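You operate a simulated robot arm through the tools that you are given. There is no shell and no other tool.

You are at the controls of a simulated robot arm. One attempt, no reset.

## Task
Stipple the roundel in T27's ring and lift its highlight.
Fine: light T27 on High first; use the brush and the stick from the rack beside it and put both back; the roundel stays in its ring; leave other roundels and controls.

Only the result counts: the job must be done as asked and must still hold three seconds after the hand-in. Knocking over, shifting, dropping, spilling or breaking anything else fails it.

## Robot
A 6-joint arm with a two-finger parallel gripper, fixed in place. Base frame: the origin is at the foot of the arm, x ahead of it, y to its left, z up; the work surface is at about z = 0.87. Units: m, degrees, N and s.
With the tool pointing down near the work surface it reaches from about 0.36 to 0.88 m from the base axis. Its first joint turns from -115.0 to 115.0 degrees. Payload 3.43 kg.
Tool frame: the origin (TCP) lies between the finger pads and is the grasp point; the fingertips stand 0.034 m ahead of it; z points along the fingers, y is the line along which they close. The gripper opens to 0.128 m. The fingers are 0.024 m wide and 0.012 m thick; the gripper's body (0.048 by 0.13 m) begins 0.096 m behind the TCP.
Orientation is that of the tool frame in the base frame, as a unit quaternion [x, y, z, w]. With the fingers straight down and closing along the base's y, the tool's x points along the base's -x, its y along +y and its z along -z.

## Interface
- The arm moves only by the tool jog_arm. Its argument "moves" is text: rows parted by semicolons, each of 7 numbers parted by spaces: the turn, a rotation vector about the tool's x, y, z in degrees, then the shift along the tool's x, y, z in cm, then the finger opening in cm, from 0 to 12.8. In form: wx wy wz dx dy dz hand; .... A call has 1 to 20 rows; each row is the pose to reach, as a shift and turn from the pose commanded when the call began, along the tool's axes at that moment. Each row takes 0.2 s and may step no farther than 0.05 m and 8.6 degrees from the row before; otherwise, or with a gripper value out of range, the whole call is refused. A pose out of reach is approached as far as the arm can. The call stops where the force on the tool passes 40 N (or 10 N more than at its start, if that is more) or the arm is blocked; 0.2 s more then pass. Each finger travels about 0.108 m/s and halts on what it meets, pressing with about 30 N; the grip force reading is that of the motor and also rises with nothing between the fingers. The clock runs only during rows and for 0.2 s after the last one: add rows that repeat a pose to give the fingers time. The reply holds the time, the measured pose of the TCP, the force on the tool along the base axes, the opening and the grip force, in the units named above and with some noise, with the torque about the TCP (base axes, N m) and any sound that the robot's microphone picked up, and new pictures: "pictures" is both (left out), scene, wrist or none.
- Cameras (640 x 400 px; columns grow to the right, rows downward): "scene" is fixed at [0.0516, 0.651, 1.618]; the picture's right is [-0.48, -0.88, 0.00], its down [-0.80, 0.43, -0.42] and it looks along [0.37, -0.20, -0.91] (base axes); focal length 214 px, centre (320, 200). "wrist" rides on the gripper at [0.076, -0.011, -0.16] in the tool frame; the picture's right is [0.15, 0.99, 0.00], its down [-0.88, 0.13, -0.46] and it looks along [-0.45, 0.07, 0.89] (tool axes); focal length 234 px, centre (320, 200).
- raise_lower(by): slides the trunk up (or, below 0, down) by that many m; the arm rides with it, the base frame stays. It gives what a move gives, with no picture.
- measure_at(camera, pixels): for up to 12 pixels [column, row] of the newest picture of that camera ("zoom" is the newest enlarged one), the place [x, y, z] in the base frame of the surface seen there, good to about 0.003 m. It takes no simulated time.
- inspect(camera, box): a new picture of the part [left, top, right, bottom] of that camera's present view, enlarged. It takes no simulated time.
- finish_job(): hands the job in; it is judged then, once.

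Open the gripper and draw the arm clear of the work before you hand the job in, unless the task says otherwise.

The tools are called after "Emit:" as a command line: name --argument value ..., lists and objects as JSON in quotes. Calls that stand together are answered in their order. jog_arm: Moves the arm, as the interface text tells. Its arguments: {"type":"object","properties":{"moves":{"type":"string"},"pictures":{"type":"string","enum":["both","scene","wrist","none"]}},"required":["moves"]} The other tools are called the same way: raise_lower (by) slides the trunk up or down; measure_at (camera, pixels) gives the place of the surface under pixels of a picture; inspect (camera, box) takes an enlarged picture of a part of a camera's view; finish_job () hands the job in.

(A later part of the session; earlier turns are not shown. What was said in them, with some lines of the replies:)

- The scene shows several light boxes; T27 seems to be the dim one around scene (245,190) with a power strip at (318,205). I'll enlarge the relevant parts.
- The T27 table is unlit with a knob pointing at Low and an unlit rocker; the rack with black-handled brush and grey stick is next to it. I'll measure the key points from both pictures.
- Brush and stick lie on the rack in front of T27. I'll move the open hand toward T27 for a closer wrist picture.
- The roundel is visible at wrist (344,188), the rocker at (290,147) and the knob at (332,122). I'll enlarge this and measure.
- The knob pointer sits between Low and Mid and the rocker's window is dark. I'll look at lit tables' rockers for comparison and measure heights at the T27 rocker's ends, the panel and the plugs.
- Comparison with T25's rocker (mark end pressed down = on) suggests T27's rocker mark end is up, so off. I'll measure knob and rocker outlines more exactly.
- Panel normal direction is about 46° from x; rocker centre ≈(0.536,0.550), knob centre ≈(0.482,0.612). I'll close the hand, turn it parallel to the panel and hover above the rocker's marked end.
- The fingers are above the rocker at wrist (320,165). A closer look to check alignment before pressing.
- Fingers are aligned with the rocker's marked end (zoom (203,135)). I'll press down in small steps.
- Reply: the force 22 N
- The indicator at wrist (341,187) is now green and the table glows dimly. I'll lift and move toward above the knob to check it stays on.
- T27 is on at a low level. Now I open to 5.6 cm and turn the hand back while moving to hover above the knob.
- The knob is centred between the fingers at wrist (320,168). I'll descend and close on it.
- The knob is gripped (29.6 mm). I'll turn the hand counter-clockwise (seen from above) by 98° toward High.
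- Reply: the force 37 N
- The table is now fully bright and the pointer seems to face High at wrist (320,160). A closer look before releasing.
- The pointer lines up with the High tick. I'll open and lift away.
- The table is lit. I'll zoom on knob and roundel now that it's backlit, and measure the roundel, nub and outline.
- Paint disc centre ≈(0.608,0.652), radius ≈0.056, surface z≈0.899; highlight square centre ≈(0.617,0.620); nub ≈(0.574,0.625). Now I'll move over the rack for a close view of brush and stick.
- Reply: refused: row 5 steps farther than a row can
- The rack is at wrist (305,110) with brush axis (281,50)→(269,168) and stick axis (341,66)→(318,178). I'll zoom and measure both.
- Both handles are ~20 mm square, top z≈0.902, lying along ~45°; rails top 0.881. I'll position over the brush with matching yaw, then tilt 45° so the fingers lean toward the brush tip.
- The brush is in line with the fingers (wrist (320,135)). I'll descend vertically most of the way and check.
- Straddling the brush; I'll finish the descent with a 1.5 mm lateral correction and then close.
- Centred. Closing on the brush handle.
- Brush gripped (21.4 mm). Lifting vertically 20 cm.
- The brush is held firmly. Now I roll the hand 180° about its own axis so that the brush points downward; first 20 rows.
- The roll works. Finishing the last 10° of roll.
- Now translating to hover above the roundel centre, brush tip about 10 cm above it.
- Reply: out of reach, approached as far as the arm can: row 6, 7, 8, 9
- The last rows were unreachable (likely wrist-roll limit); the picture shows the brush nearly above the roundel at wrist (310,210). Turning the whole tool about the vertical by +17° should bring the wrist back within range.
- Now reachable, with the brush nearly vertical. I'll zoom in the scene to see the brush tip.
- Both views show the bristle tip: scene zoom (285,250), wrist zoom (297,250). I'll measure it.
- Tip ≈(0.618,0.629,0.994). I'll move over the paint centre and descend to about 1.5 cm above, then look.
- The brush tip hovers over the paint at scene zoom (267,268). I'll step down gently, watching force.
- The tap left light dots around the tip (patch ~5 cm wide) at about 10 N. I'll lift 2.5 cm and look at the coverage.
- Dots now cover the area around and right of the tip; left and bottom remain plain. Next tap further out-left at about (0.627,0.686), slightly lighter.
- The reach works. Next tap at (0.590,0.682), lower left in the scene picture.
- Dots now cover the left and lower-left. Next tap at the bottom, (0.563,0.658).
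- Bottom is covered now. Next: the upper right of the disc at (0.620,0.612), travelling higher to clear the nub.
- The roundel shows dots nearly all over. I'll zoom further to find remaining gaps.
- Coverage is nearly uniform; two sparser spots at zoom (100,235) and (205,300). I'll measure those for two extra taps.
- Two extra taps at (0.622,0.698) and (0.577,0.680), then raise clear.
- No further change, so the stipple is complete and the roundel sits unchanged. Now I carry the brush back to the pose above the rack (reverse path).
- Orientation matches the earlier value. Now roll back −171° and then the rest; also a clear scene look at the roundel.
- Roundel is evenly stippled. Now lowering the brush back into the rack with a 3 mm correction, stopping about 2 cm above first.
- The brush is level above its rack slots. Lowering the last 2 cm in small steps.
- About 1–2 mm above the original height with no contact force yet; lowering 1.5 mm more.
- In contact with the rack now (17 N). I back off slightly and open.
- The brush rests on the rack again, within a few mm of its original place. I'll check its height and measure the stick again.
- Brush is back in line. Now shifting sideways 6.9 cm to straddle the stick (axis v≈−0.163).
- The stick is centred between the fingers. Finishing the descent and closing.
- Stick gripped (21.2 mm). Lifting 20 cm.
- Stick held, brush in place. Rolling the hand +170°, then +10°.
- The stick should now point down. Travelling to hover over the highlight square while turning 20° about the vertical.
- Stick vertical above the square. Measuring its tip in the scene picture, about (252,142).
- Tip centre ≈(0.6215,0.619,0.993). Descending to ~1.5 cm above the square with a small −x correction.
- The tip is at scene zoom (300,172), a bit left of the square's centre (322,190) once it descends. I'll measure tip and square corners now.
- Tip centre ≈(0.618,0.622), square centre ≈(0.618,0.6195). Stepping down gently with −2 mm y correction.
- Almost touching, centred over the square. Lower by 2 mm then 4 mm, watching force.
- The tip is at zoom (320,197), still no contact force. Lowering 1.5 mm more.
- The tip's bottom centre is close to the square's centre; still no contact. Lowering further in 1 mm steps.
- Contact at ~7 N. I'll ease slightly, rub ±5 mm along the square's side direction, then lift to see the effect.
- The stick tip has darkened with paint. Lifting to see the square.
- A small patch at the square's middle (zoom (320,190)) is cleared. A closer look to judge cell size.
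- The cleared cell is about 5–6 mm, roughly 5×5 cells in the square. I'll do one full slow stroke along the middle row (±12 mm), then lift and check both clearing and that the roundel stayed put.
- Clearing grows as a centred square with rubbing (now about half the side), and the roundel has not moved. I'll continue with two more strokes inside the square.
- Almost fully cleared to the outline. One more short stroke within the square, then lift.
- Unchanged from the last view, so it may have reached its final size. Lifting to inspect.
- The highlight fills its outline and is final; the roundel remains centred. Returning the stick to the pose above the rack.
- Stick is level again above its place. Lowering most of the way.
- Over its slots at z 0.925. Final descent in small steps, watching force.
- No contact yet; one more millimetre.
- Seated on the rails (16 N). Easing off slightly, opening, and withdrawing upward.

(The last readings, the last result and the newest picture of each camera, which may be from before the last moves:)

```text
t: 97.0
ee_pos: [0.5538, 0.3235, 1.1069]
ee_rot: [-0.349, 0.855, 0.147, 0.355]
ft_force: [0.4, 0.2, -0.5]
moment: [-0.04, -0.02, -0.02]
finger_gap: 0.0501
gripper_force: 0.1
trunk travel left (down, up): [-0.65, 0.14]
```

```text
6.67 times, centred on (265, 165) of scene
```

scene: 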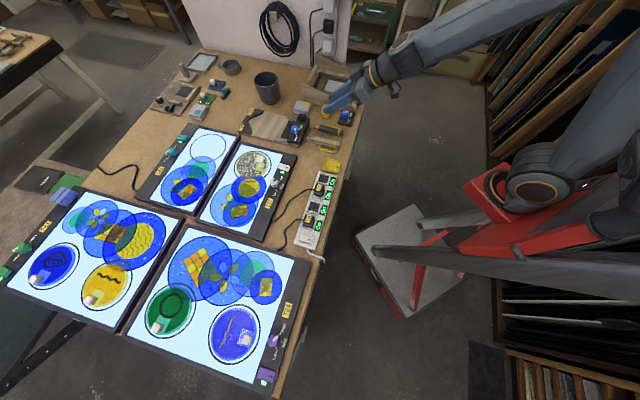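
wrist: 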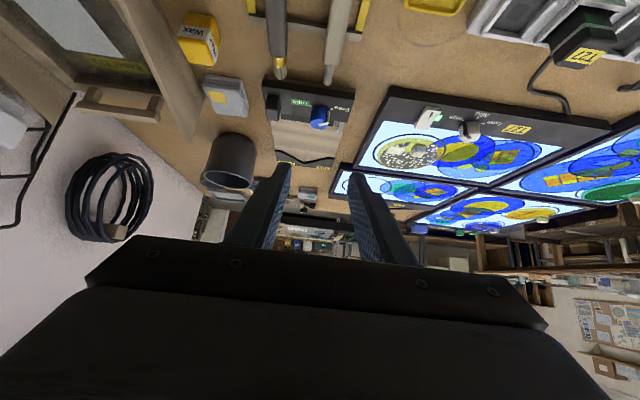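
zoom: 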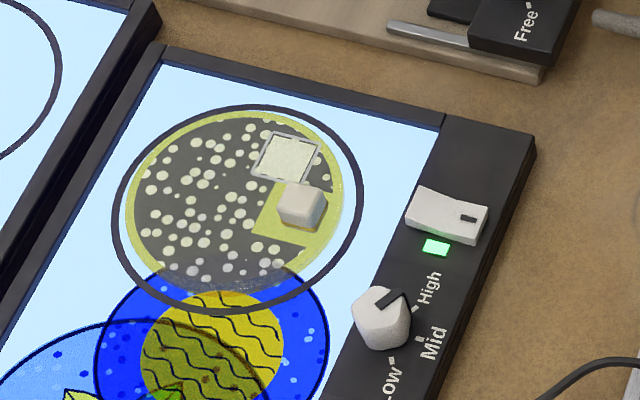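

Brush and stick both lie on the rack, table lit on High, roundel in its ring with dots and highlight. Withdrawing the open hand along its axis.

Emit:
jog_arm --moves "0 0 0 0 0 -4.5 5; 0 0 0 0 0 -9 5; 0 0 0 0 0 -13 5; 0 0 0 0 0 -13 5; 0 0 0 0 0 -13 5" --pictures "both"

Emit:
inspect --camera "scene" --box '[235, 145, 285, 182]'

Emit:
inspect --camera "scene" --box '[290, 85, 370, 165]'

```text
t: 98.2
ee_pos: [0.4899, 0.2584, 1.1975]
ee_rot: [-0.349, 0.855, 0.146, 0.354]
ft_force: [0.0, -0.1, 0.0]
moment: [0.01, 0.0, -0.03]
finger_gap: 0.0499
gripper_force: 0.0
trunk travel left (down, up): [-0.65, 0.14]
```

scene: 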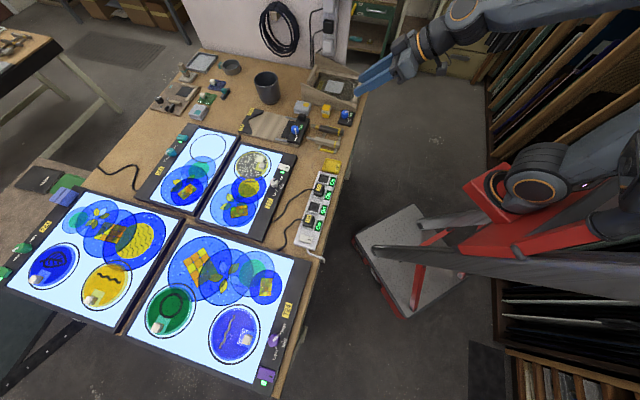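
wrist: 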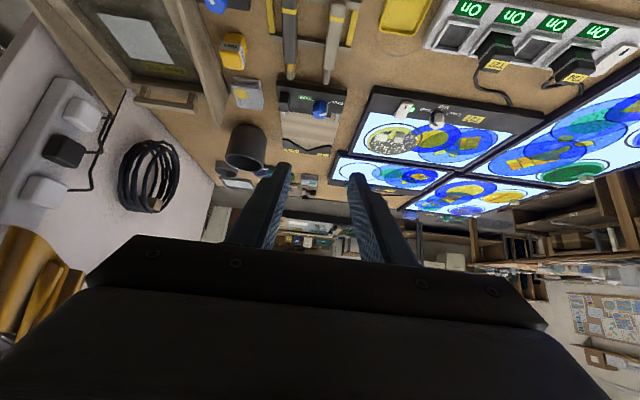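

```text
10.81 times, centred on (260, 164) of scene
```

zoom: 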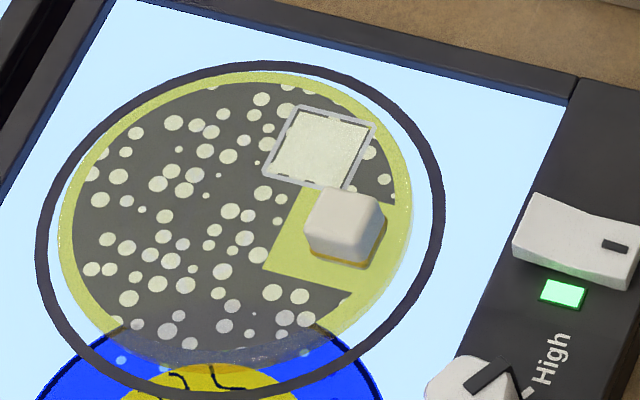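

```text
5.00 times, centred on (330, 125) of scene
```

zoom: 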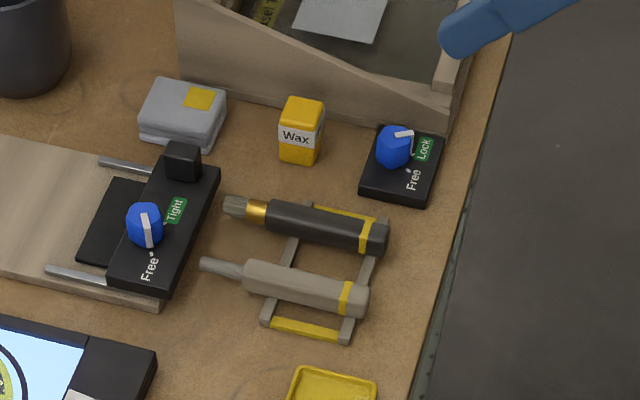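

Everything is in place: T27 lit on High, stipple and highlight complete, roundel in its ring, both tools on the rack, arm clear. Handing in.

Emit:
finish_job

```text
The job is handed in.
```

The roundel in T27's ring is stippled and its highlight is lifted, and the job is handed in. I don't have the judge's result.

- **Light:** T27 was switched on and its knob turned to High before any brush work; the pointer lines up with the High mark.
- **Stipple:** dots cover the whole painted area. Five taps did it; two more at thinner spots changed nothing, so I took it as complete.
- **Highlight:** rubbing with the stick cleared the marked square almost to its outline. A last stroke changed nothing further.
- **Roundel:** it is still inside its ring. Zoomed views before and after the work show no clear movement.
- **Rack:** brush and stick are back on it, each within about 3 mm of where it lay. The stick's tip is dark with paint.

In the last pictures the other roundels, controls and items looked unchanged. The gripper was open and the arm clear of the work at hand-in.
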